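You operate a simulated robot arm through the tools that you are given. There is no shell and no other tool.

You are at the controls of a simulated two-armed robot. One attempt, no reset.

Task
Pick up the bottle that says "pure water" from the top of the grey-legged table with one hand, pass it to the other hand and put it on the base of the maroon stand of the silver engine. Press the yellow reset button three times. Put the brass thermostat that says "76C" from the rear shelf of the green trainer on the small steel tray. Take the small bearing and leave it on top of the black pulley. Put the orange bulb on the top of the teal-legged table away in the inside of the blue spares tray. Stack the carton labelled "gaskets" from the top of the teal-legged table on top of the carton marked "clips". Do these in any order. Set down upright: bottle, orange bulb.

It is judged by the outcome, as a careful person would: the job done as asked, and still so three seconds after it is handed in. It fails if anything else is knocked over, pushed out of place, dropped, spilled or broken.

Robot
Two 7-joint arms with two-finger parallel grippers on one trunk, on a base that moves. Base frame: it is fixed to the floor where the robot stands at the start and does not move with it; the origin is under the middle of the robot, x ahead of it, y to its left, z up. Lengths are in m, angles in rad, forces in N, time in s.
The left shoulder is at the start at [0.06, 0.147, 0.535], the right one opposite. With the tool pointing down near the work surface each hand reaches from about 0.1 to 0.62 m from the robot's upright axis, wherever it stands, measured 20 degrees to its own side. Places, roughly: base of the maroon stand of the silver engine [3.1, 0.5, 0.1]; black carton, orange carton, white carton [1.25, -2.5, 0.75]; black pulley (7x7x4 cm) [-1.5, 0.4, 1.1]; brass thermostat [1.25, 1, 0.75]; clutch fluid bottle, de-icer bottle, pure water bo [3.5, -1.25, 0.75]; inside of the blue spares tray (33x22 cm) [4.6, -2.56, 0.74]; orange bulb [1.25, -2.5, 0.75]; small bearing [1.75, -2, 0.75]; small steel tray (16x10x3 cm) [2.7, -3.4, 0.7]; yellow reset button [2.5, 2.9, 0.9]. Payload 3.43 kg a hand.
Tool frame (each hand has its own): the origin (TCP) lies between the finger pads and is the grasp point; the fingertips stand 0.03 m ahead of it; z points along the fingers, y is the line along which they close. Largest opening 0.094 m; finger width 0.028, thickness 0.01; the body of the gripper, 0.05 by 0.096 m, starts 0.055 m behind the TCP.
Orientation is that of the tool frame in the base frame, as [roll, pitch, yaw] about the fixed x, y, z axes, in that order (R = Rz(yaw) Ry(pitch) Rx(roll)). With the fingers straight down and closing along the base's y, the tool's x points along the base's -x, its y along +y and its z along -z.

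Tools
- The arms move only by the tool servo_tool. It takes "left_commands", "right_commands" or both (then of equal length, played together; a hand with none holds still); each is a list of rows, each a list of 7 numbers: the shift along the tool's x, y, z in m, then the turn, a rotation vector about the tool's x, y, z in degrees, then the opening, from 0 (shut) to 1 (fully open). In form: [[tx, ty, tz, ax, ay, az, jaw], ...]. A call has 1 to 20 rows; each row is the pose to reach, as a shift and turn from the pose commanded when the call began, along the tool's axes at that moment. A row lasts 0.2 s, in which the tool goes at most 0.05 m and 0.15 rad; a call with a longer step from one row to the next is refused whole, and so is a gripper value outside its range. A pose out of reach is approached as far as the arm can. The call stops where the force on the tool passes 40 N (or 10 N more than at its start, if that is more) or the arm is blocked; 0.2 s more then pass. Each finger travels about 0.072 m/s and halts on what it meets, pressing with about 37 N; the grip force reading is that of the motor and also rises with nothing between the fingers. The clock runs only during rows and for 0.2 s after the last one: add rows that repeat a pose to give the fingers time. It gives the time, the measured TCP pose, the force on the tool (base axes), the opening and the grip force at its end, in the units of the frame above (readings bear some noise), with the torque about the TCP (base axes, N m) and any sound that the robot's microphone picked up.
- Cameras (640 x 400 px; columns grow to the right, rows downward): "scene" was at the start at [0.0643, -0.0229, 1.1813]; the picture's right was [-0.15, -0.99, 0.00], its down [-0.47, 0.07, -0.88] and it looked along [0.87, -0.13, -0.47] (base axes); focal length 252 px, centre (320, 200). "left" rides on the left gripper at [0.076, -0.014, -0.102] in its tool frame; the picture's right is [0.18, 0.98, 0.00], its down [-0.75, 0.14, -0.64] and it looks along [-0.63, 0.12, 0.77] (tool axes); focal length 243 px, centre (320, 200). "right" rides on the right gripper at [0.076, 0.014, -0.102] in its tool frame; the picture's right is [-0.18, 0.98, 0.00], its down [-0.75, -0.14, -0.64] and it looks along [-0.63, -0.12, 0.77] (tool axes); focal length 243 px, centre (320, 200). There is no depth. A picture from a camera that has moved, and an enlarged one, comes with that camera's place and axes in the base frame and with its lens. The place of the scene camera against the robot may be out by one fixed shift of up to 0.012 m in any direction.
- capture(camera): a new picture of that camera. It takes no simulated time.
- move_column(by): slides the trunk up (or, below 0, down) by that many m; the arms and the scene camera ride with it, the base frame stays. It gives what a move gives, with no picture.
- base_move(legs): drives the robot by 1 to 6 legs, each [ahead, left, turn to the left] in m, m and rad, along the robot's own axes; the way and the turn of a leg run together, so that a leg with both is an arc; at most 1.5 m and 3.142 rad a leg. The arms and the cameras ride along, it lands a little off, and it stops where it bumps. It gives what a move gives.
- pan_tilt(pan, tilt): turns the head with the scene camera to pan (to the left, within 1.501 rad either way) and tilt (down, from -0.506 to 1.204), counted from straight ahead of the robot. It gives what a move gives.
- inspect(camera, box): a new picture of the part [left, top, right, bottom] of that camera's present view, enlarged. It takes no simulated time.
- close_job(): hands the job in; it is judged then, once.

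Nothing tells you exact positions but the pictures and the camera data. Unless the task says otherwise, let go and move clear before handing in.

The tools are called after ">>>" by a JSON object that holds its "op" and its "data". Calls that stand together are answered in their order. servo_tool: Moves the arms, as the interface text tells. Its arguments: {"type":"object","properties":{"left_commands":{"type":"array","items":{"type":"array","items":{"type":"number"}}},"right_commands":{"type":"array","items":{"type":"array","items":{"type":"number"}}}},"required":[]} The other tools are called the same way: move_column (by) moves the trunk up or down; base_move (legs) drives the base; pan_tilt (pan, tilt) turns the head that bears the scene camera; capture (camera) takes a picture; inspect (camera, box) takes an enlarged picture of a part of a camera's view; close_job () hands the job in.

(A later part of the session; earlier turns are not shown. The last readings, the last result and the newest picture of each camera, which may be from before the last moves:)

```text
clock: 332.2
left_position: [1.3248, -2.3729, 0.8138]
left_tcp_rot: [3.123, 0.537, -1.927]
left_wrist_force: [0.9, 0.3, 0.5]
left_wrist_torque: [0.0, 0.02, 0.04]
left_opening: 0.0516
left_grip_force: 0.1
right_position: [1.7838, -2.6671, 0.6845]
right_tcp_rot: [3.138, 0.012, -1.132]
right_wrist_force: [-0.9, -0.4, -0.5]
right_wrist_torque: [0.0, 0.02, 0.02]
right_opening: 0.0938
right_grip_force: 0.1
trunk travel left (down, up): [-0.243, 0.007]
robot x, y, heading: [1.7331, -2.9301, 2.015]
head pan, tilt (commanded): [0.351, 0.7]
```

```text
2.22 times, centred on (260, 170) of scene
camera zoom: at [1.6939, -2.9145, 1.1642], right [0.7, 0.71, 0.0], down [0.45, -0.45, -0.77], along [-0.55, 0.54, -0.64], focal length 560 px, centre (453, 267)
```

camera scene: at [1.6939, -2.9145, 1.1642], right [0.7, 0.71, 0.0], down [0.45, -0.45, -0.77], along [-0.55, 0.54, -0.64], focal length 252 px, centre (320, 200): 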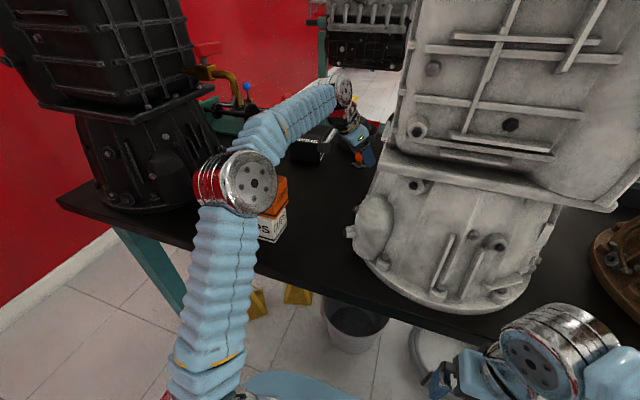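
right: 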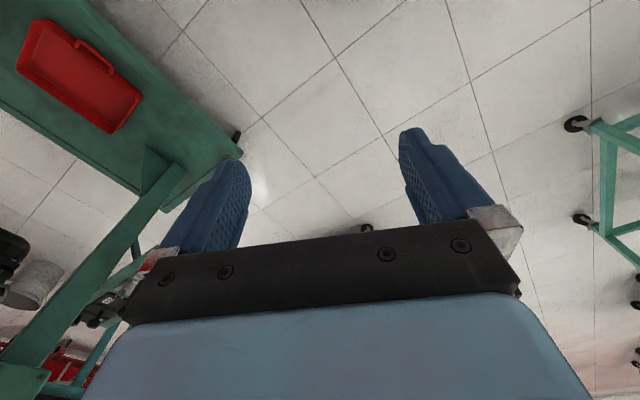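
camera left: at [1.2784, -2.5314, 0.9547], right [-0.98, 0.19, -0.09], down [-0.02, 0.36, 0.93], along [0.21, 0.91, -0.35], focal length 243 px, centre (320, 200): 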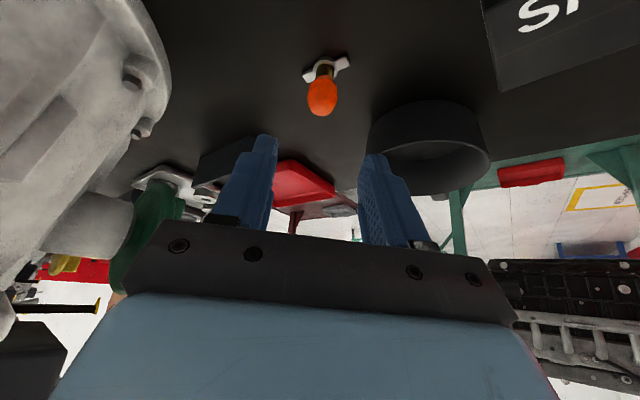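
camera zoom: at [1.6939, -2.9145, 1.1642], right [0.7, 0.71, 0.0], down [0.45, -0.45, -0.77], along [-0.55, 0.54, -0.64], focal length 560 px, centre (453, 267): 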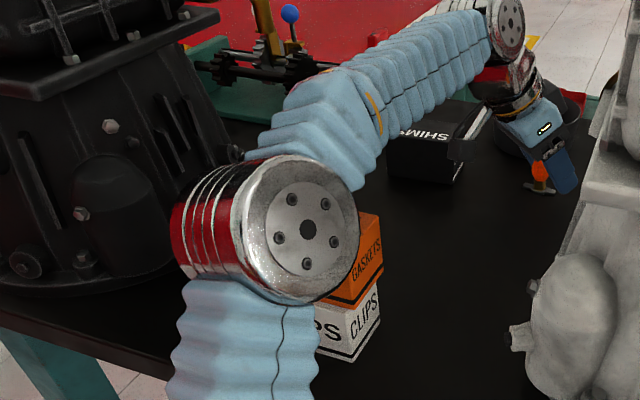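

The upper arm is probably bearing on the table edge as the arm stretches low; the stack still looks aligned. I'll back out along the same path and check that the robot settles back.

>>> {"op": "servo_tool", "data": {"left_commands": [[0.001, 0, -0.01, 0, 0, 0, 0.55], [0.003, 0, -0.025, 0, 0, 0, 0.55], [0.005, -0.001, -0.04, 0, 0, 0, 0.55], [0.0064, -0.001, -0.058, 0, 0, 0, 0.55]]}}

>>> {"op": "inspect", "data": {"camera": "scene", "box": [180, 80, 340, 260]}}

```text
clock: 333.2
left_position: [1.311, -2.397, 0.8441]
left_tcp_rot: [-3.139, 0.52, -1.922]
left_wrist_force: [-0.1, -0.6, -0.9]
left_wrist_torque: [0.0, -0.01, 0.03]
left_opening: 0.0519
left_grip_force: 0.1
right_position: [1.7806, -2.6601, 0.6822]
right_tcp_rot: [3.14, 0.0, -1.132]
right_wrist_force: [-0.5, 0.7, -0.4]
right_wrist_torque: [-0.02, -0.02, 0.01]
right_opening: 0.094
right_grip_force: 0.2
trunk travel left (down, up): [-0.243, 0.007]
robot x, y, heading: [1.7318, -2.9292, 2.009]
head pan, tilt (commanded): [0.351, 0.7]
```

```text
2.22 times, centred on (260, 170) of scene
camera zoom: at [1.6871, -2.9052, 1.1623], right [0.7, 0.71, 0.0], down [0.46, -0.45, -0.76], along [-0.54, 0.54, -0.64], focal length 560 px, centre (453, 267)
```

zoom: 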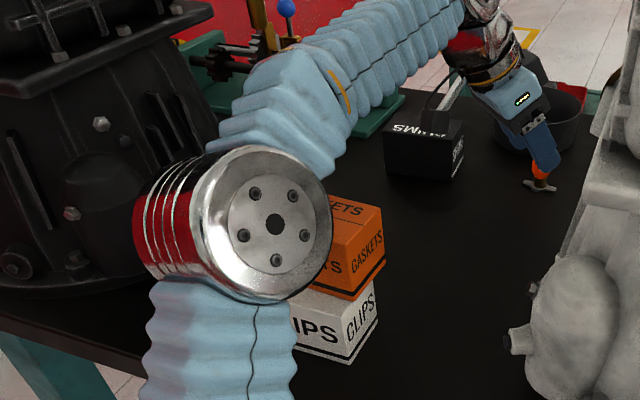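

The robot settled back to its pose. The stack still stands; I'll retract the hand fully along the reverse path and then inspect the stack closely.

>>> {"op": "servo_tool", "data": {"left_commands": [[-0.006, 0, -0.03, 0, 0, 0, 0.55], [-0.012, 0.001, -0.06, 0, 0, 0, 0.55], [-0.012, 0.001, -0.1, 0, 0, 0, 0.55], [0.015, -0.016, -0.125, 0, 0, 0, 0.55], [0.042, -0.032, -0.147, 0, 0, 0, 0.55], [0.069, -0.049, -0.169, 0, 0, 0, 0.55], [0.096, -0.066, -0.191, 0, 0, 0, 0.55], [0.124, -0.082, -0.213, 0, 0, 0, 0.55], [0.151, -0.099, -0.235, 0, 0, 0, 0.55], [0.178, -0.115, -0.256, 0, 0, 0, 0.55], [0.205, -0.132, -0.27, 0, 0, 0, 0.55]]}}

>>> {"op": "capture", "data": {"camera": "scene"}}

>>> {"op": "capture", "data": {"camera": "left"}}

```text
clock: 335.6
left_position: [1.3265, -2.736, 0.9771]
left_tcp_rot: [-3.141, 0.523, -1.923]
left_wrist_force: [-0.9, -0.4, -0.3]
left_wrist_torque: [-0.01, 0.0, 0.01]
left_opening: 0.0519
left_grip_force: 0.1
right_position: [1.7795, -2.6603, 0.6825]
right_tcp_rot: [3.139, 0.001, -1.132]
right_wrist_force: [0.7, -0.5, -0.3]
right_wrist_torque: [-0.01, -0.02, 0.01]
right_opening: 0.0941
right_grip_force: 0.0
trunk travel left (down, up): [-0.243, 0.007]
robot x, y, heading: [1.7275, -2.9272, 2.01]
head pan, tilt (commanded): [0.351, 0.7]
```

```text
taken
camera scene: at [1.6871, -2.9053, 1.1627], right [0.7, 0.71, 0.0], down [0.46, -0.45, -0.76], along [-0.54, 0.54, -0.64], focal length 252 px, centre (320, 200)
```

scene: 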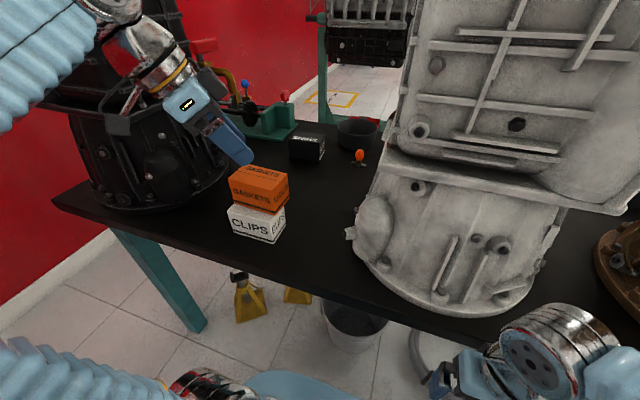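

```text
taken
camera left: at [1.3012, -2.8515, 1.029], right [-0.98, 0.19, -0.09], down [-0.02, 0.36, 0.93], along [0.21, 0.91, -0.35], focal length 243 px, centre (320, 200)
```

left: 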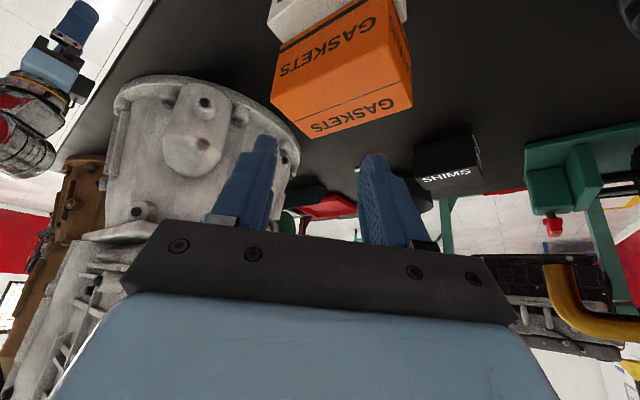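

>>> {"op": "inspect", "data": {"camera": "scene", "box": [210, 150, 310, 250]}}

>>> {"op": "inspect", "data": {"camera": "scene", "box": [275, 120, 385, 180]}}

```text
4.00 times, centred on (260, 200) of scene
camera zoom: at [1.6871, -2.9053, 1.1627], right [0.7, 0.71, 0.0], down [0.46, -0.45, -0.76], along [-0.54, 0.54, -0.64], focal length 1008 px, centre (560, 200)
```

zoom: 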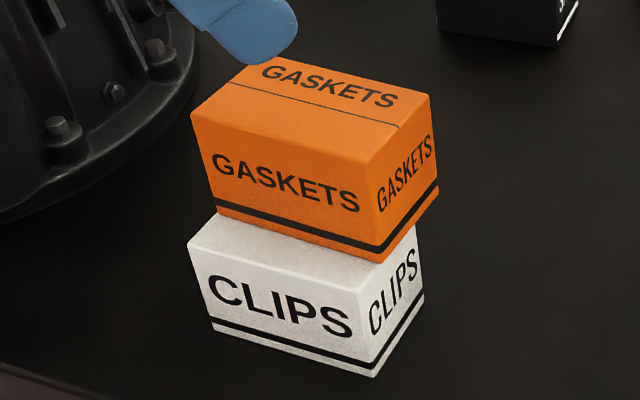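

```text
5.82 times, centred on (330, 150) of scene
camera zoom: at [1.6871, -2.9053, 1.1627], right [0.7, 0.71, 0.0], down [0.46, -0.45, -0.76], along [-0.54, 0.54, -0.64], focal length 1466 px, centre (262, 491)
```

zoom: 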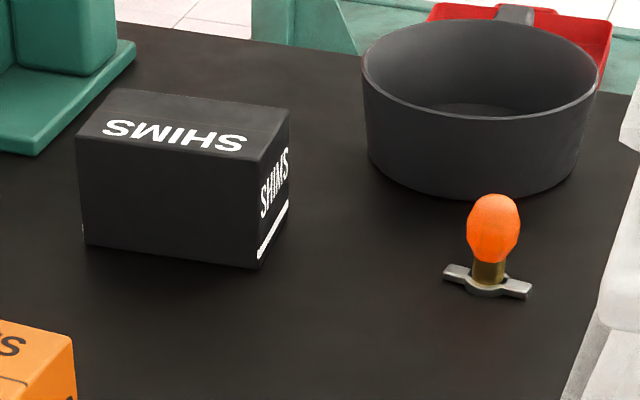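

GASKETS got nudged about 2.5 cm north by my elbow during that reach; it's still on CLIPS but overhanging, so I'll re-seat it. First I restore the left hand to the vertical, turned orientation.

>>> {"op": "servo_tool", "data": {"left_commands": [[0, 0, 0, 0, 8, 0, 0.8], [0, 0, 0, 0, 16, 0, 1], [0, 0, 0, 0, 24, 0, 1], [0, 0, 0, 0, 30, 0, 1], [0, 0, 0, 0, 30, 0, 1]]}}

>>> {"op": "servo_tool", "data": {"left_commands": [[0, 0, 0, 0, 0, 8, 1], [0, 0, 0, 0, 0, 16, 1], [0, 0, 0, 0, 0, 24, 1], [0, 0, 0, 0, 0, 32, 1], [0, 0, 0, 0, 0, 40, 1], [0, 0, 0, 0, 0, 45, 1], [0, 0, 0, 0, 0, 45, 1]]}}

>>> {"op": "capture", "data": {"camera": "left"}}

>>> {"op": "inspect", "data": {"camera": "left", "box": [220, 20, 440, 200]}}

```text
clock: 336.8
left_position: [1.3272, -2.7363, 0.9766]
left_tcp_rot: [3.141, -0.002, -1.922]
left_wrist_force: [0.1, 0.3, 0.9]
left_wrist_torque: [0.02, -0.03, 0.02]
left_opening: 0.0941
left_grip_force: 0.0
right_position: [1.7808, -2.6609, 0.682]
right_tcp_rot: [3.139, -0.002, -1.133]
right_wrist_force: [0.4, 0.3, 0.4]
right_wrist_torque: [-0.01, -0.03, 0.02]
right_opening: 0.094
right_grip_force: 0.0
trunk travel left (down, up): [-0.243, 0.007]
robot x, y, heading: [1.7316, -2.9311, 2.014]
head pan, tilt (commanded): [0.351, 0.7]
```

```text
clock: 338.4
left_position: [1.3275, -2.7367, 0.9761]
left_tcp_rot: [-3.139, 0.001, -2.709]
left_wrist_force: [-0.3, 0.0, 0.8]
left_wrist_torque: [0.01, -0.02, 0.01]
left_opening: 0.094
left_grip_force: 0.1
right_position: [1.7808, -2.6625, 0.6829]
right_tcp_rot: [3.139, 0.001, -1.132]
right_wrist_force: [0.3, 0.1, 0.6]
right_wrist_torque: [0.03, -0.03, 0.01]
right_opening: 0.094
right_grip_force: 0.1
trunk travel left (down, up): [-0.243, 0.007]
robot x, y, heading: [1.7298, -2.9295, 2.014]
head pan, tilt (commanded): [0.351, 0.7]
```

```text
taken
camera left: at [1.2651, -2.7817, 1.0804], right [-0.58, 0.82, 0.0], down [0.63, 0.44, 0.64], along [0.52, 0.37, -0.77], focal length 243 px, centre (320, 200)
```

left: 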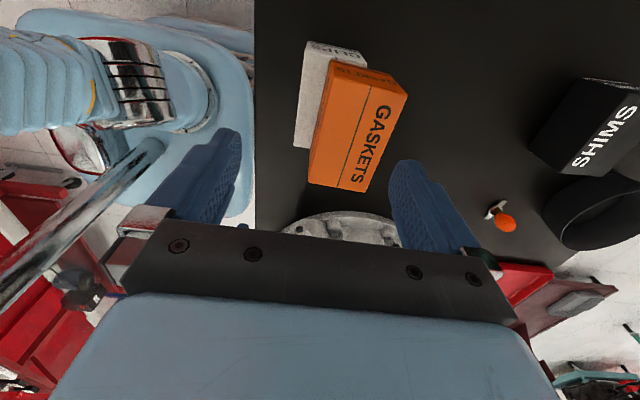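

```text
2.22 times, centred on (330, 110) of left
camera zoom: at [1.2651, -2.7817, 1.0804], right [-0.58, 0.82, 0.0], down [0.63, 0.44, 0.64], along [0.52, 0.37, -0.77], focal length 539 px, centre (298, 400)
```

zoom: 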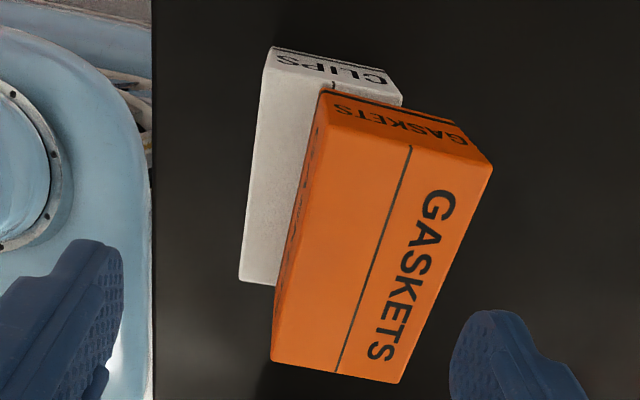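

Measured: GASKETS centre (1.332, -2.699), CLIPS centre (1.336, -2.720), so I need to bring GASKETS back about 2.1 cm. I'll descend around GASKETS above CLIPS and re-grip.

>>> {"op": "servo_tool", "data": {"left_commands": [[-0.01, 0.016, 0, 0, 0, 0, 1], [-0.0196, 0.0322, 0, 0, 0, 0, 1], [-0.0196, 0.0322, 0.03, 0, 0, 0, 1], [-0.0196, 0.0322, 0.06, 0, 0, 0, 1], [-0.0196, 0.0322, 0.085, 0, 0, 0, 1], [-0.0196, 0.0322, 0.1, 0, 0, 0, 1], [-0.0196, 0.0322, 0.1065, 0, 0, 0, 1], [-0.0196, 0.0322, 0.1065, 0, 0, 0, 1]]}}

>>> {"op": "inspect", "data": {"camera": "scene", "box": [190, 130, 330, 250]}}

>>> {"op": "capture", "data": {"camera": "left"}}

```text
clock: 340.2
left_position: [1.3311, -2.6988, 0.8698]
left_tcp_rot: [-3.141, 0.0, -2.709]
left_wrist_force: [0.5, 0.7, -0.1]
left_wrist_torque: [-0.03, 0.01, 0.0]
left_opening: 0.0939
left_grip_force: 0.0
left hand out of reach, approached as far as the arm can: row 1, 2
right_position: [1.7804, -2.6616, 0.6825]
right_tcp_rot: [-3.141, 0.0, -1.132]
right_wrist_force: [-0.3, -1.0, -0.2]
right_wrist_torque: [-0.02, -0.01, 0.01]
right_opening: 0.0941
right_grip_force: 0.0
trunk travel left (down, up): [-0.243, 0.007]
robot x, y, heading: [1.7309, -2.9332, 2.007]
head pan, tilt (commanded): [0.351, 0.7]
```

```text
3.33 times, centred on (260, 190) of scene
camera zoom: at [1.6871, -2.9055, 1.1627], right [0.7, 0.71, 0.0], down [0.46, -0.45, -0.76], along [-0.54, 0.54, -0.64], focal length 840 px, centre (520, 233)
```

zoom: 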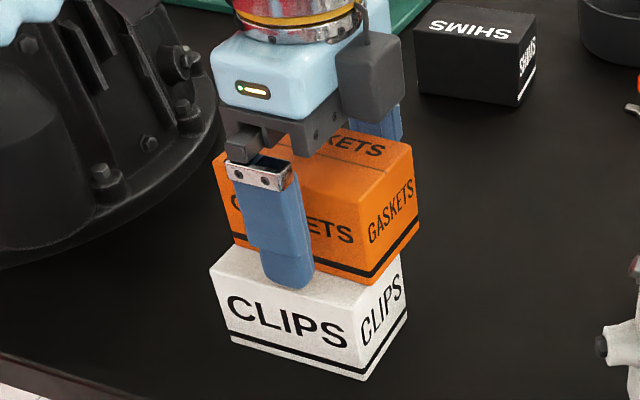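

```text
taken
camera left: at [1.2693, -2.7444, 0.9739], right [-0.58, 0.81, 0.0], down [0.62, 0.45, 0.64], along [0.52, 0.37, -0.77], focal length 243 px, centre (320, 200)
```

left: 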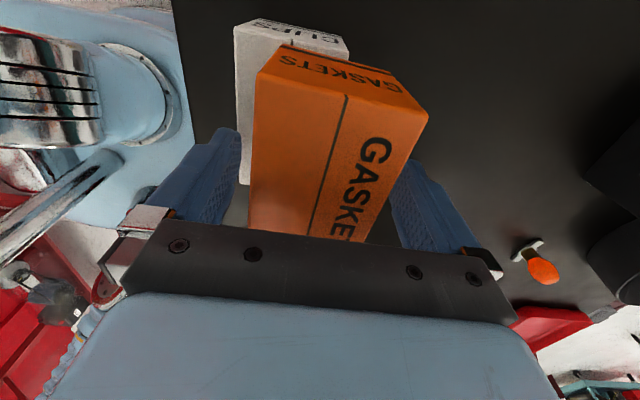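

The fingers straddle GASKETS. I'll close, lift 1.5 cm, shift it back by 2.1 cm and lower onto CLIPS.

>>> {"op": "servo_tool", "data": {"left_commands": [[0, 0, 0, 0, 0, 0, 0.75], [0, 0, 0, 0, 0, 0, 0.5], [0, 0, 0, 0, 0, 0, 0.3], [0, 0, 0, 0, 0, 0, 0.2], [0, 0, 0, 0, 0, 0, 0]]}}

>>> {"op": "servo_tool", "data": {"left_commands": [[0, 0, -0.005, 0, 0, 0, 0], [0, 0, -0.012, 0, 0, 0, 0], [0, 0, -0.018, 0, 0, 0, 0], [0.0025, -0.0105, -0.018, 0, 0, 0, 0], [0.005, -0.0209, -0.018, 0, 0, 0, 0], [0.005, -0.0209, -0.018, 0, 0, 0, 0]]}}

>>> {"op": "inspect", "data": {"camera": "scene", "box": [190, 130, 330, 250]}}

>>> {"op": "inspect", "data": {"camera": "left", "box": [220, 10, 440, 150]}}

```text
clock: 341.4
left_position: [1.3324, -2.6993, 0.872]
left_tcp_rot: [-3.14, 0.0, -2.71]
left_wrist_force: [0.2, -0.6, 0.6]
left_wrist_torque: [0.01, 0.0, -0.04]
left_opening: 0.0623
left_grip_force: 37.9
right_position: [1.7805, -2.6631, 0.6819]
right_tcp_rot: [3.138, 0.0, -1.132]
right_wrist_force: [-0.2, -0.1, 0.4]
right_wrist_torque: [-0.01, 0.06, 0.02]
right_opening: 0.094
right_grip_force: 0.1
trunk travel left (down, up): [-0.243, 0.007]
robot x, y, heading: [1.7335, -2.9328, 2.009]
head pan, tilt (commanded): [0.351, 0.7]
```

```text
clock: 342.8
left_position: [1.3356, -2.7212, 0.8885]
left_tcp_rot: [-3.14, 0.0, -2.709]
left_wrist_force: [-0.3, -0.3, -2.7]
left_wrist_torque: [0.01, 0.03, -0.02]
left_opening: 0.062
left_grip_force: 37.0
right_position: [1.7784, -2.6618, 0.6827]
right_tcp_rot: [3.14, 0.0, -1.132]
right_wrist_force: [-0.5, 1.0, -0.3]
right_wrist_torque: [-0.05, 0.02, 0.0]
right_opening: 0.0944
right_grip_force: 0.2
trunk travel left (down, up): [-0.243, 0.007]
robot x, y, heading: [1.7303, -2.9293, 2.011]
head pan, tilt (commanded): [0.351, 0.7]
```

```text
3.33 times, centred on (260, 190) of scene
camera zoom: at [1.687, -2.9055, 1.1627], right [0.7, 0.71, 0.0], down [0.46, -0.45, -0.76], along [-0.54, 0.54, -0.64], focal length 840 px, centre (520, 233)
```

zoom: 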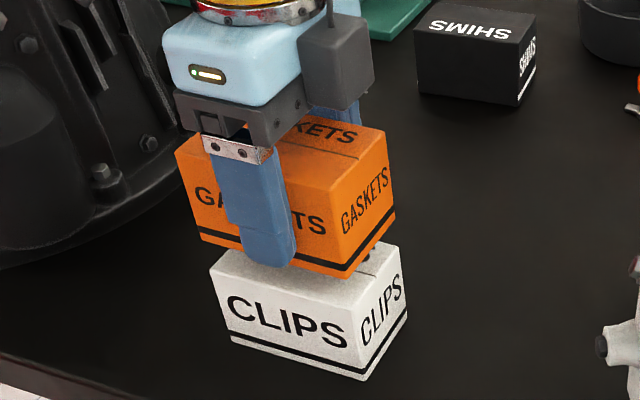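

```text
2.86 times, centred on (330, 80) of left
camera zoom: at [1.2736, -2.7653, 0.9921], right [-0.58, 0.82, 0.0], down [0.62, 0.45, 0.64], along [0.52, 0.37, -0.77], focal length 693 px, centre (291, 543)
```

zoom: 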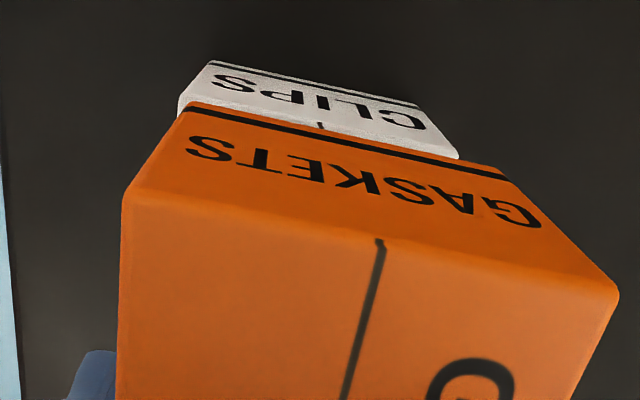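

Aligned again. Lowering gently until contact and releasing.

>>> {"op": "servo_tool", "data": {"left_commands": [[0, 0, 0.006, 0, 0, 0, 0], [0, 0, 0.012, 0, 0, 0, 0], [0, 0, 0.0155, 0, 0, 0, 0], [0, 0, 0.0175, 0, 0, 0, 0]]}}

```text
clock: 343.8
left_position: [1.336, -2.7204, 0.8713]
left_tcp_rot: [-3.141, 0.0, -2.709]
left_wrist_force: [0.8, -0.6, -2.6]
left_wrist_torque: [0.0, -0.01, -0.02]
left_opening: 0.0623
left_grip_force: 37.7
right_position: [1.7793, -2.6612, 0.6824]
right_tcp_rot: [3.141, 0.001, -1.134]
right_wrist_force: [-0.5, 0.2, 0.7]
right_wrist_torque: [0.0, 0.0, -0.01]
right_opening: 0.094
right_grip_force: 0.1
trunk travel left (down, up): [-0.243, 0.007]
robot x, y, heading: [1.7321, -2.9311, 2.013]
head pan, tilt (commanded): [0.351, 0.7]
```

>>> {"op": "servo_tool", "data": {"left_commands": [[0, 0, 0.001, 0, 0, 0, 0], [0, 0, 0.002, 0, 0, 0, 0]]}}

```text
clock: 344.4
left_position: [1.3365, -2.7202, 0.8705]
left_tcp_rot: [3.139, -0.001, -2.709]
left_wrist_force: [-4.3, 1.2, 16.6]
left_wrist_torque: [0.21, 0.18, -0.09]
left_opening: 0.062
left_grip_force: 36.8
right_position: [1.78, -2.6615, 0.6817]
right_tcp_rot: [3.14, 0.001, -1.132]
right_wrist_force: [-0.6, 0.3, 0.3]
right_wrist_torque: [0.05, 0.02, -0.02]
right_opening: 0.0942
right_grip_force: 0.0
trunk travel left (down, up): [-0.243, 0.007]
robot x, y, heading: [1.7312, -2.9291, 2.015]
head pan, tilt (commanded): [0.351, 0.7]
```

Contact felt. I'll ease up a millimetre, open and rise clear.

>>> {"op": "servo_tool", "data": {"left_commands": [[0, 0, -0.001, 0, 0, 0, 0], [0, 0, -0.001, 0, 0, 0, 0.75], [0, 0, -0.001, 0, 0, 0, 0.85], [0, 0, -0.001, 0, 0, 0, 1], [0, 0, -0.001, 0, 0, 0, 1], [0, 0, -0.025, 0, 0, 0, 1], [0, 0, -0.05, 0, 0, 0, 1], [0, 0, -0.08, 0, 0, 0, 1]]}}

>>> {"op": "inspect", "data": {"camera": "scene", "box": [190, 130, 330, 250]}}

>>> {"op": "inspect", "data": {"camera": "left", "box": [220, 10, 440, 200]}}

```text
clock: 346.2
left_position: [1.3354, -2.7207, 0.9496]
left_tcp_rot: [-3.14, 0.0, -2.709]
left_wrist_force: [0.3, -0.5, -0.1]
left_wrist_torque: [-0.01, 0.01, -0.01]
left_opening: 0.0939
left_grip_force: 0.1
right_position: [1.7802, -2.6616, 0.6825]
right_tcp_rot: [-3.14, 0.0, -1.134]
right_wrist_force: [0.1, -0.8, 0.9]
right_wrist_torque: [0.01, -0.01, 0.03]
right_opening: 0.0939
right_grip_force: 0.1
trunk travel left (down, up): [-0.243, 0.007]
robot x, y, heading: [1.7318, -2.9287, 2.009]
head pan, tilt (commanded): [0.351, 0.7]
```

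```text
3.33 times, centred on (260, 190) of scene
camera zoom: at [1.6871, -2.9055, 1.1627], right [0.7, 0.71, 0.0], down [0.46, -0.45, -0.76], along [-0.54, 0.54, -0.64], focal length 840 px, centre (520, 233)
```

zoom: 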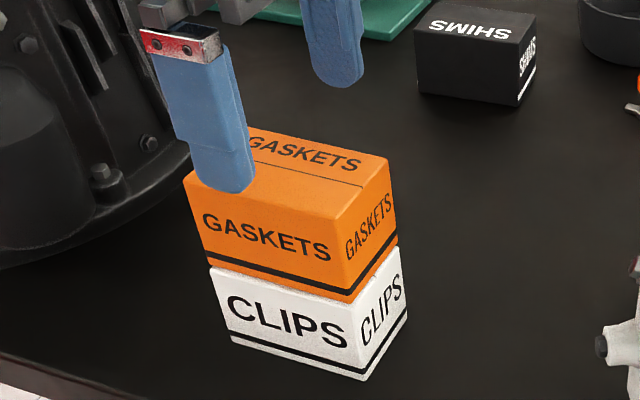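

```text
2.11 times, centred on (330, 105) of left
camera zoom: at [1.2734, -2.7654, 1.0529], right [-0.58, 0.81, 0.0], down [0.62, 0.45, 0.64], along [0.52, 0.37, -0.77], focal length 511 px, centre (299, 400)
```

zoom: 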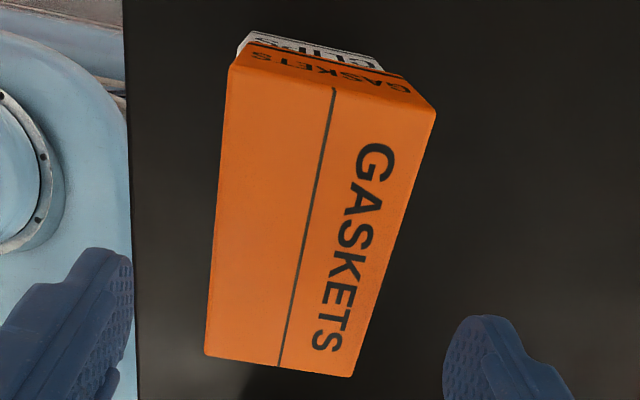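

The stack is neat again. I'll draw the hand straight back off the table, then back the base away before re-orienting.

>>> {"op": "servo_tool", "data": {"left_commands": [[0, -0.04, 0, 0, 0, 0, 1], [0, -0.08, 0, 0, 0, 0, 1], [0, -0.12, 0, 0, 0, 0, 1], [0, -0.16, 0, 0, 0, -8, 1], [0, -0.19, 0, 0, 0, -16, 1], [0, -0.19, 0, 0, 0, -24, 1], [0, -0.19, 0, 0, 0, -32, 1], [0, -0.19, 0, 0, 0, -40, 1], [0, -0.19, 0, 0, 0, -48, 1], [0, -0.19, 0, 0, 0, -56, 1], [0, -0.19, 0, 0, 0, -64, 1], [0, -0.19, 0, 0, 0, -72, 1], [0, -0.19, 0, 0, 0, -80, 1], [0, -0.19, 0, 0, 0, -88, 1], [0, -0.19, 0, 0, 0, -90.3, 1]]}}

>>> {"op": "base_move", "data": {"legs": [[-0.22, 0, 0]]}}

>>> {"op": "capture", "data": {"camera": "scene"}}

```text
clock: 349.4
left_position: [1.4156, -2.8928, 0.9491]
left_tcp_rot: [-3.141, -0.003, -1.132]
left_wrist_force: [-0.1, -0.8, 0.1]
left_wrist_torque: [-0.02, 0.03, -0.03]
left_opening: 0.0941
left_grip_force: 0.0
right_position: [1.7804, -2.6609, 0.6823]
right_tcp_rot: [3.139, 0.0, -1.133]
right_wrist_force: [-0.8, 0.5, 0.9]
right_wrist_torque: [0.0, 0.0, -0.03]
right_opening: 0.0942
right_grip_force: 0.1
trunk travel left (down, up): [-0.243, 0.007]
robot x, y, heading: [1.7309, -2.9253, 2.009]
head pan, tilt (commanded): [0.351, 0.7]
```

```text
clock: 351.1
left_position: [1.5099, -3.0928, 0.9496]
left_tcp_rot: [-3.14, -0.002, -1.132]
left_wrist_force: [1.1, -1.0, -0.7]
left_wrist_torque: [0.0, 0.01, -0.01]
left_opening: 0.0941
left_grip_force: 0.1
right_position: [1.8738, -2.8625, 0.6823]
right_tcp_rot: [3.141, -0.001, -1.135]
right_wrist_force: [0.1, 1.0, 0.0]
right_wrist_torque: [-0.01, 0.01, -0.01]
right_opening: 0.0941
right_grip_force: 0.1
trunk travel left (down, up): [-0.243, 0.007]
robot x, y, heading: [1.8245, -3.1278, 2.008]
head pan, tilt (commanded): [0.351, 0.7]
```

```text
taken
camera scene: at [1.7812, -3.1058, 1.1627], right [0.7, 0.71, 0.0], down [0.46, -0.45, -0.76], along [-0.54, 0.54, -0.64], focal length 252 px, centre (320, 200)
```

scene: 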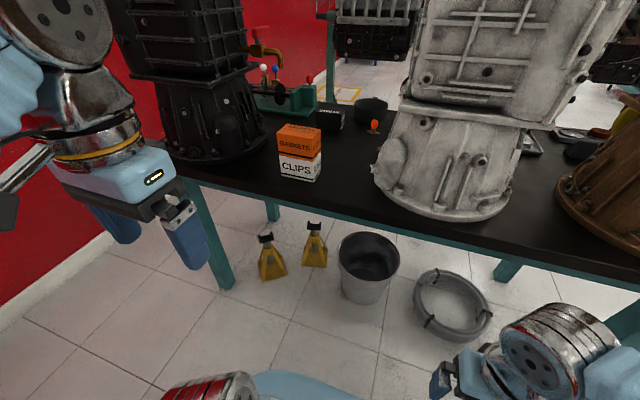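

The stack holds. I'll tuck the left hand low, strafe east to the gap between the tables, go north through it and turn to face the table from its north side for the bulb.

>>> {"op": "servo_tool", "data": {"left_commands": [[-0.01, -0.02, 0.04, 0, 0, 0, 0.6], [-0.02, -0.04, 0.08, 0, 0, 0, 0.6], [-0.03, -0.06, 0.12, 0, 0, 0, 0.6], [-0.04, -0.08, 0.16, 0, 0, 0, 0.6], [-0.05, -0.1, 0.2, 0, 0, 0, 0.6], [-0.05, -0.1, 0.245, 0, 0, 0, 0.6], [-0.05, -0.1, 0.26, 0, 0, 0, 0.6]]}}

>>> {"op": "base_move", "data": {"legs": [[0, -1.35, 0], [1.3, 0, 0], [0.4, 0, 0]]}}

>>> {"op": "pan_tilt", "data": {"pan": 0.9, "tilt": 0.4}}

>>> {"op": "capture", "data": {"camera": "scene"}}

```text
clock: 352.6
left_position: [1.5799, -3.005, 0.6902]
left_tcp_rot: [3.141, -0.002, -1.132]
left_wrist_force: [-1.0, 0.1, 0.1]
left_wrist_torque: [0.01, -0.03, 0.0]
left_opening: 0.0563
left_grip_force: 0.0
right_position: [1.8741, -2.8626, 0.6824]
right_tcp_rot: [3.139, 0.001, -1.132]
right_wrist_force: [-1.0, 0.2, -0.4]
right_wrist_torque: [-0.03, 0.02, 0.0]
right_opening: 0.094
right_grip_force: 0.1
trunk travel left (down, up): [-0.243, 0.007]
robot x, y, heading: [1.825, -3.1283, 2.01]
head pan, tilt (commanded): [0.351, 0.7]
```

```text
clock: 367.7
left_position: [2.0809, -0.8858, 0.6892]
left_tcp_rot: [-3.141, -0.002, -1.131]
left_wrist_force: [0.4, 0.5, -0.5]
left_wrist_torque: [0.01, 0.02, 0.0]
left_opening: 0.0564
left_grip_force: 0.0
right_position: [2.3766, -0.7418, 0.6831]
right_tcp_rot: [3.14, -0.001, -1.133]
right_wrist_force: [0.3, 0.5, 0.5]
right_wrist_torque: [0.04, 0.02, 0.01]
right_opening: 0.0939
right_grip_force: 0.1
trunk travel left (down, up): [-0.243, 0.007]
robot x, y, heading: [2.3274, -1.0101, 2.011]
head pan, tilt (commanded): [0.351, 0.7]
```

```text
clock: 368.6
left_position: [2.0815, -0.8857, 0.6894]
left_tcp_rot: [3.14, -0.001, -1.131]
left_wrist_force: [-0.4, 0.3, 0.3]
left_wrist_torque: [-0.02, -0.01, 0.0]
left_opening: 0.0565
left_grip_force: 0.0
right_position: [2.3762, -0.7433, 0.6823]
right_tcp_rot: [3.14, 0.0, -1.132]
right_wrist_force: [0.5, 0.4, 0.6]
right_wrist_torque: [0.0, 0.02, -0.02]
right_opening: 0.0942
right_grip_force: 0.0
trunk travel left (down, up): [-0.243, 0.007]
robot x, y, heading: [2.3261, -1.0077, 2.011]
head pan, tilt (commanded): [0.901, 0.4]
```

```text
taken
camera scene: at [2.2542, -1.0246, 1.1895], right [0.23, 0.97, 0.0], down [0.38, -0.09, -0.92], along [-0.9, 0.21, -0.39], focal length 252 px, centre (320, 200)
```

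scene: 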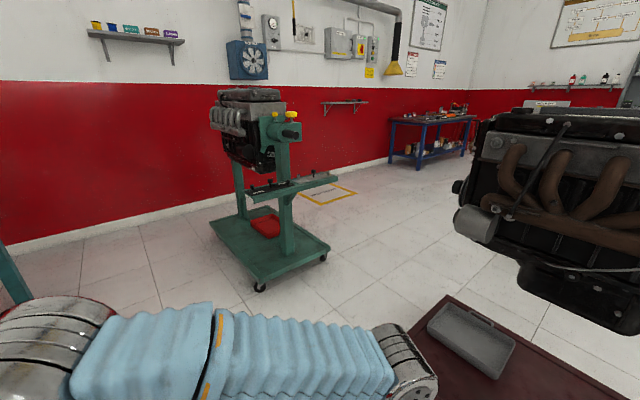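

I'm in the north lane between the stands and the tables. I'll back off slightly, turn to face south, and strafe west toward the bulb side of the teal table.

>>> {"op": "base_move", "data": {"legs": [[-0.1, 0, 0], [0, 0, 3.133], [0, -0.9, 0]]}}

>>> {"op": "pan_tilt", "data": {"pan": -0.4, "tilt": 0.55}}

>>> {"op": "capture", "data": {"camera": "scene"}}

```text
clock: 381.4
left_position: [1.7859, -1.5862, 0.6908]
left_tcp_rot: [-3.14, 0.001, 1.974]
left_wrist_force: [0.1, 0.7, -0.5]
left_wrist_torque: [0.04, -0.04, 0.0]
left_opening: 0.0565
left_grip_force: 0.0
right_position: [1.4859, -1.718, 0.6819]
right_tcp_rot: [-3.141, -0.001, 1.972]
right_wrist_force: [0.3, 0.5, 0.1]
right_wrist_torque: [0.01, 0.01, 0.02]
right_opening: 0.094
right_grip_force: 0.0
trunk travel left (down, up): [-0.243, 0.007]
robot x, y, heading: [1.5421, -1.4526, -1.166]
head pan, tilt (commanded): [0.901, 0.4]
```

```text
clock: 382.9
left_position: [1.7846, -1.5851, 0.6894]
left_tcp_rot: [-3.141, -0.001, 1.975]
left_wrist_force: [0.8, 0.2, 0.2]
left_wrist_torque: [-0.04, -0.01, 0.0]
left_opening: 0.0564
left_grip_force: 0.1
right_position: [1.4849, -1.7199, 0.682]
right_tcp_rot: [3.139, 0.0, 1.973]
right_wrist_force: [0.3, -0.3, 0.3]
right_wrist_torque: [-0.04, 0.04, 0.0]
right_opening: 0.0942
right_grip_force: 0.1
trunk travel left (down, up): [-0.243, 0.007]
robot x, y, heading: [1.5455, -1.4524, -1.169]
head pan, tilt (commanded): [-0.4, 0.55]
```

```text
taken
camera scene: at [1.5364, -1.5256, 1.1759], right [-1.0, 0.0, 0.0], down [0.0, 0.52, -0.85], along [0.0, -0.85, -0.52], focal length 252 px, centre (320, 200)
```

scene: 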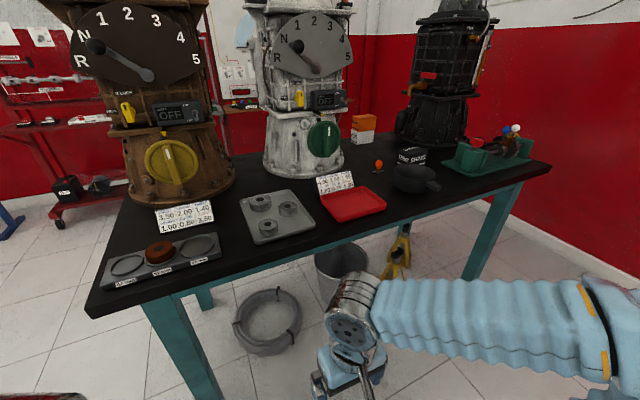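

A clear view from the north: gauge plate, a grey tray with bearings, a red tray, the bulb, the pan and my carton stack. I'll zoom on the bearings and the bulb.

>>> {"op": "inspect", "data": {"camera": "scene", "box": [90, 180, 330, 300]}}

>>> {"op": "inspect", "data": {"camera": "scene", "box": [300, 100, 480, 220]}}

```text
2.67 times, centred on (210, 240) of scene
camera zoom: at [1.5364, -1.5256, 1.1759], right [-1.0, 0.0, 0.0], down [0.0, 0.52, -0.85], along [0.0, -0.85, -0.52], focal length 672 px, centre (613, 93)
```

zoom: 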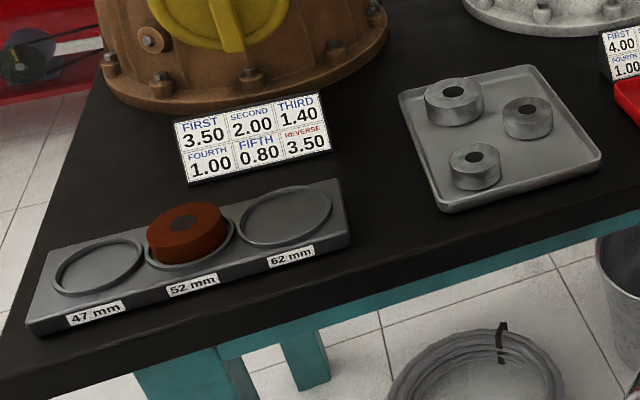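

```text
3.33 times, centred on (390, 160) of scene
camera zoom: at [1.5364, -1.5256, 1.1759], right [-1.0, 0.0, 0.0], down [0.0, 0.52, -0.85], along [0.0, -0.85, -0.52], focal length 840 px, centre (87, 333)
```

zoom: 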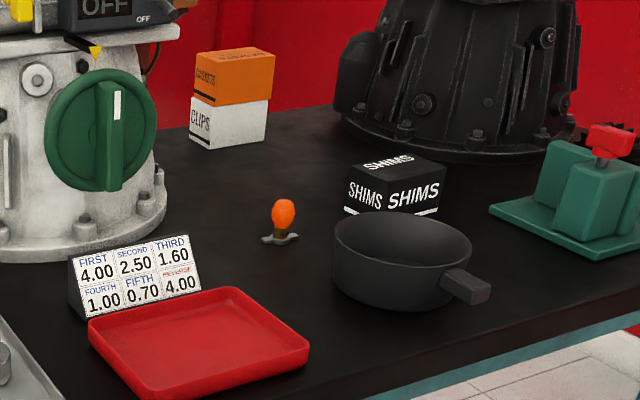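

The bearings: three in a grey tray plus a rusty one in the gauge plate. I'll zoom further to compare their sizes.

>>> {"op": "inspect", "data": {"camera": "scene", "box": [235, 180, 325, 250]}}

>>> {"op": "inspect", "data": {"camera": "scene", "box": [360, 145, 420, 185]}}

```text
5.71 times, centred on (280, 215) of scene
camera zoom: at [1.5364, -1.5256, 1.1759], right [-1.0, 0.0, 0.0], down [0.0, 0.52, -0.85], along [0.0, -0.85, -0.52], focal length 1440 px, centre (549, 114)
```

zoom: 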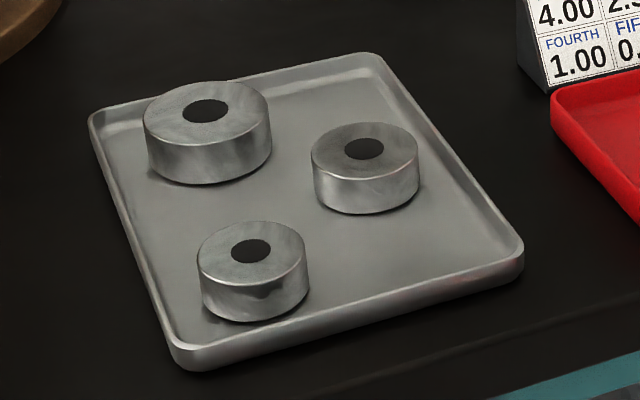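

```text
10.00 times, centred on (390, 165) of scene
camera zoom: at [1.5364, -1.5256, 1.1759], right [-1.0, 0.0, 0.0], down [0.0, 0.52, -0.85], along [0.0, -0.85, -0.52], focal length 2520 px, centre (-380, 550)
```

zoom: 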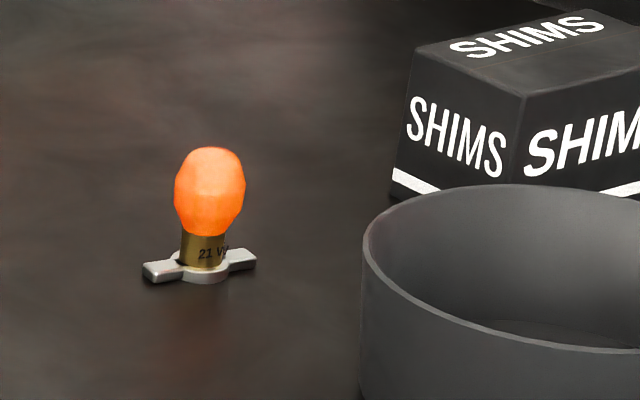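

The small 47 mm bearing is the front one in the grey tray (62, 52 and 47 mm by my measure). For the bulb I'll use the right hand straight down from this side; I'll square up, strafe right and edge forward.

>>> {"op": "base_move", "data": {"legs": [[0, 0, 0.028], [0, -0.4, 0], [0.1, 0, 0]]}}

>>> {"op": "servo_tool", "data": {"right_commands": [[0, 0, -0.045, 0, 0, 0, 0.6], [0, 0, -0.09, 0, 0, 0, 0.6], [0, 0, -0.135, 0, 0, 0, 0.6], [0, 0, -0.18, 0, 0, 0, 0.6], [0, 0, -0.225, 0, 0, 0, 0.6], [0, 0, -0.25, 0, 0, 0, 0.6]]}}

>>> {"op": "pan_tilt", "data": {"pan": -0.2, "tilt": 0.6}}

>>> {"op": "capture", "data": {"camera": "scene"}}

>>> {"op": "capture", "data": {"camera": "right"}}

```text
clock: 386.5
left_position: [1.4674, -1.84, 0.6898]
left_tcp_rot: [3.142, -0.002, 1.999]
left_wrist_force: [-0.7, -0.8, 0.1]
left_wrist_torque: [0.0, 0.04, -0.01]
left_opening: 0.0564
left_grip_force: 0.1
right_position: [1.1701, -1.98, 0.6823]
right_tcp_rot: [-3.141, -0.002, 1.998]
right_wrist_force: [0.3, 0.4, -0.9]
right_wrist_torque: [-0.03, 0.03, -0.01]
right_opening: 0.0939
right_grip_force: 0.1
trunk travel left (down, up): [-0.243, 0.007]
robot x, y, heading: [1.2235, -1.7153, -1.137]
head pan, tilt (commanded): [-0.4, 0.55]
```

```text
clock: 387.9
left_position: [1.4671, -1.839, 0.6891]
left_tcp_rot: [3.141, -0.001, 1.999]
left_wrist_force: [-1.0, -0.1, 0.1]
left_wrist_torque: [0.0, -0.01, 0.02]
left_opening: 0.0566
left_grip_force: 0.0
right_position: [1.1683, -1.9799, 0.9327]
right_tcp_rot: [-3.141, 0.001, 2.0]
right_wrist_force: [-0.6, 0.0, 0.2]
right_wrist_torque: [-0.01, 0.0, -0.01]
right_opening: 0.0564
right_grip_force: 0.1
trunk travel left (down, up): [-0.243, 0.007]
robot x, y, heading: [1.2212, -1.7134, -1.144]
head pan, tilt (commanded): [-0.4, 0.55]
```

```text
clock: 388.6
left_position: [1.466, -1.8393, 0.6897]
left_tcp_rot: [3.141, -0.002, 2.001]
left_wrist_force: [-0.8, 0.0, -0.2]
left_wrist_torque: [-0.01, -0.05, -0.01]
left_opening: 0.0564
left_grip_force: 0.1
right_position: [1.1688, -1.9797, 0.9327]
right_tcp_rot: [3.14, -0.001, 1.998]
right_wrist_force: [0.2, 0.3, 0.4]
right_wrist_torque: [0.02, 0.0, -0.02]
right_opening: 0.0563
right_grip_force: 0.1
trunk travel left (down, up): [-0.243, 0.007]
robot x, y, heading: [1.2214, -1.7136, -1.141]
head pan, tilt (commanded): [-0.201, 0.6]
```

```text
taken
camera scene: at [1.2332, -1.7818, 1.1714], right [-0.97, -0.23, 0.0], down [-0.13, 0.55, -0.83], along [0.19, -0.8, -0.56], focal length 252 px, centre (320, 200)
```

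scene: 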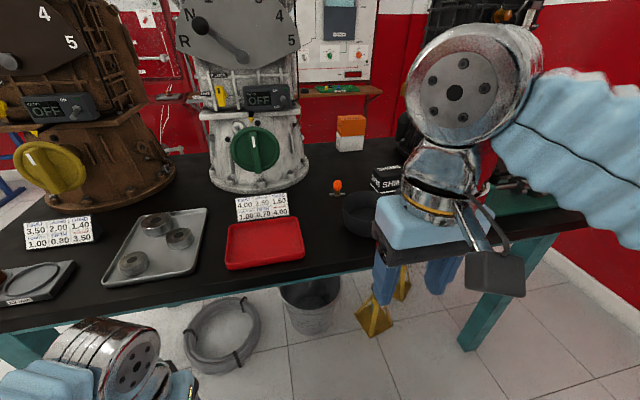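

```text
taken
camera right: at [1.1507, -1.9041, 1.0348], right [0.97, 0.24, 0.0], down [0.18, -0.74, 0.64], along [0.16, -0.62, -0.77], focal length 243 px, centre (320, 200)
```

right: 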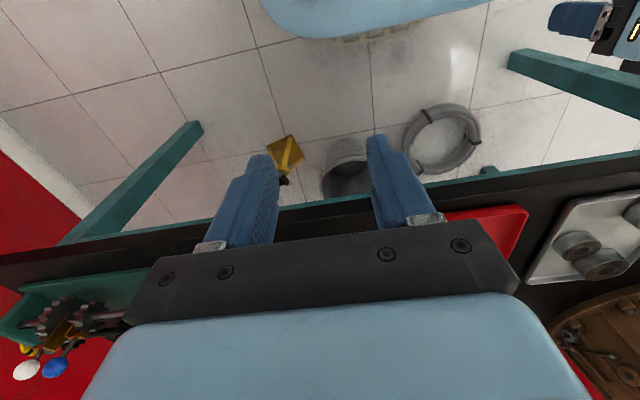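

The bulb is about 0.63 m ahead and 0.18 m to the right. I'll creep 5 cm forward and bring the right hand over the bulb at a safe height.

>>> {"op": "base_move", "data": {"legs": [[0.05, 0, 0]]}}

>>> {"op": "servo_tool", "data": {"right_commands": [[-0.04, 0, 0, 0, 0, 0, 0.6], [-0.08, 0, 0, 0, 0, 0, 0.6], [-0.12, 0, 0, 0, 0, 0, 0.6], [-0.16, -0.003, 0, 0, 0, 0, 0.6], [-0.2, -0.005, 0, 0, 0, 0, 0.6], [-0.24, -0.007, 0, 0, 0, 0, 0.6], [-0.28, -0.01, 0, 0, 0, 0, 0.6], [-0.31, -0.012, 0, 0, 0, 0, 0.6], [-0.31, -0.012, 0, 0, 0, 0, 0.6]]}}

>>> {"op": "capture", "data": {"camera": "right"}}

>>> {"op": "capture", "data": {"camera": "scene"}}

```text
clock: 389.5
left_position: [1.4869, -1.8846, 0.6905]
left_tcp_rot: [3.141, -0.001, 2.001]
left_wrist_force: [0.3, 0.6, -0.4]
left_wrist_torque: [-0.06, 0.03, -0.01]
left_opening: 0.0566
left_grip_force: 0.1
right_position: [1.1905, -2.0252, 0.9322]
right_tcp_rot: [-3.142, 0.0, 1.998]
right_wrist_force: [-0.7, 1.2, 0.6]
right_wrist_torque: [0.0, -0.01, 0.01]
right_opening: 0.0562
right_grip_force: 0.1
trunk travel left (down, up): [-0.243, 0.007]
robot x, y, heading: [1.2412, -1.7614, -1.147]
head pan, tilt (commanded): [-0.201, 0.6]
```

```text
clock: 391.5
left_position: [1.4879, -1.8858, 0.6889]
left_tcp_rot: [-3.141, 0.0, 2.0]
left_wrist_force: [-0.2, -0.7, -0.7]
left_wrist_torque: [-0.01, 0.02, -0.04]
left_opening: 0.0561
left_grip_force: 0.1
right_position: [1.3056, -2.3081, 0.9294]
right_tcp_rot: [3.136, -0.017, 1.998]
right_wrist_force: [0.2, -0.5, -0.2]
right_wrist_torque: [0.03, 0.01, -0.03]
right_opening: 0.0562
right_grip_force: 0.1
right hand out of reach, approached as far as the arm can: row 8
trunk travel left (down, up): [-0.243, 0.007]
robot x, y, heading: [1.2396, -1.7585, -1.137]
head pan, tilt (commanded): [-0.201, 0.6]
```

```text
taken
camera right: at [1.288, -2.2341, 1.0319], right [0.97, 0.24, 0.0], down [0.19, -0.76, 0.63], along [0.15, -0.61, -0.78], focal length 243 px, centre (320, 200)
```

right: 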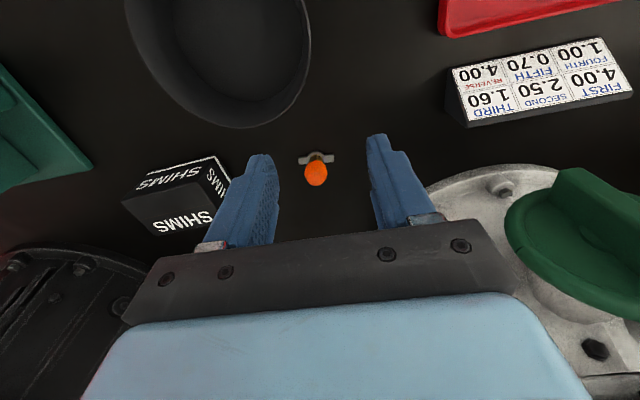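

```text
taken
camera scene: at [1.2545, -1.8274, 1.1713], right [-0.97, -0.23, 0.0], down [-0.13, 0.55, -0.83], along [0.19, -0.8, -0.56], focal length 252 px, centre (320, 200)
```

scene: 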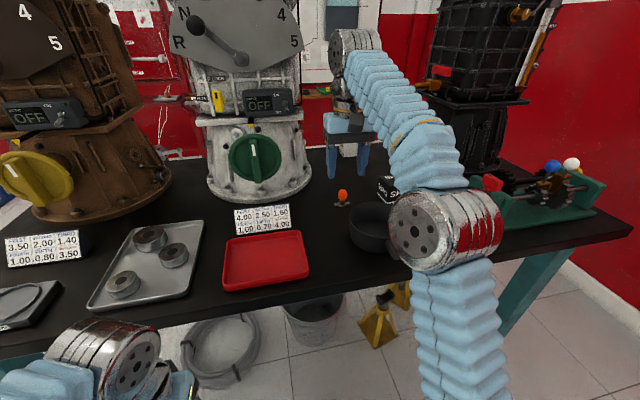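

My right elbow is hovering close above the pan. I'll pull the hand back first, then move the base nearer so the arm need not stretch so low.

>>> {"op": "servo_tool", "data": {"right_commands": [[0.04, 0, -0.005, 0, 0, 0, 0.6], [0.08, 0, -0.01, 0, 0, 0, 0.6], [0.12, 0, -0.01, 0, 0, 0, 0.6], [0.16, 0, -0.01, 0, 1, 0, 0.6], [0.2, 0, -0.01, 0, 1, 0, 0.6]]}}

>>> {"op": "capture", "data": {"camera": "scene"}}

>>> {"op": "inspect", "data": {"camera": "scene", "box": [300, 150, 480, 270]}}

```text
clock: 392.7
left_position: [1.4869, -1.8845, 0.6901]
left_tcp_rot: [-3.141, -0.003, 2.001]
left_wrist_force: [0.4, -0.7, 0.4]
left_wrist_torque: [0.02, -0.01, -0.01]
left_opening: 0.0564
left_grip_force: 0.0
right_position: [1.2259, -2.1308, 0.9413]
right_tcp_rot: [-3.141, -0.017, 1.999]
right_wrist_force: [-0.2, 0.3, -0.2]
right_wrist_torque: [0.0, 0.04, 0.02]
right_opening: 0.0563
right_grip_force: 0.0
trunk travel left (down, up): [-0.243, 0.007]
robot x, y, heading: [1.2413, -1.7596, -1.146]
head pan, tilt (commanded): [-0.201, 0.6]
```

```text
taken
camera scene: at [1.2544, -1.8277, 1.1713], right [-0.97, -0.23, 0.0], down [-0.13, 0.55, -0.82], along [0.19, -0.8, -0.57], focal length 252 px, centre (320, 200)
```

scene: 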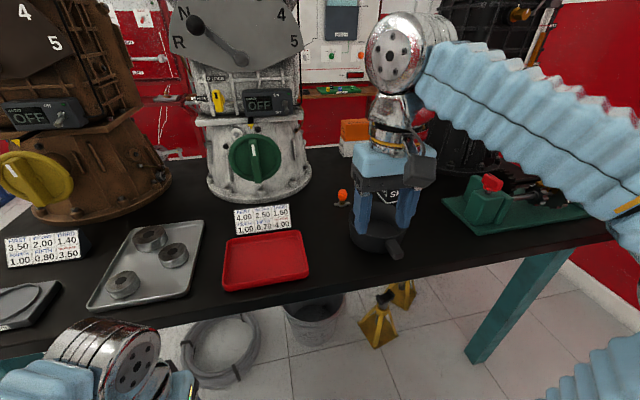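

```text
3.33 times, centred on (390, 210) of scene
camera zoom: at [1.2544, -1.8277, 1.1713], right [-0.97, -0.23, 0.0], down [-0.13, 0.55, -0.82], along [0.19, -0.8, -0.57], focal length 840 px, centre (87, 167)
```

zoom: 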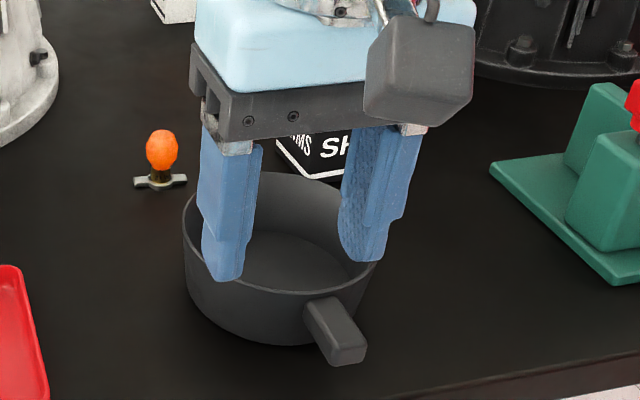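

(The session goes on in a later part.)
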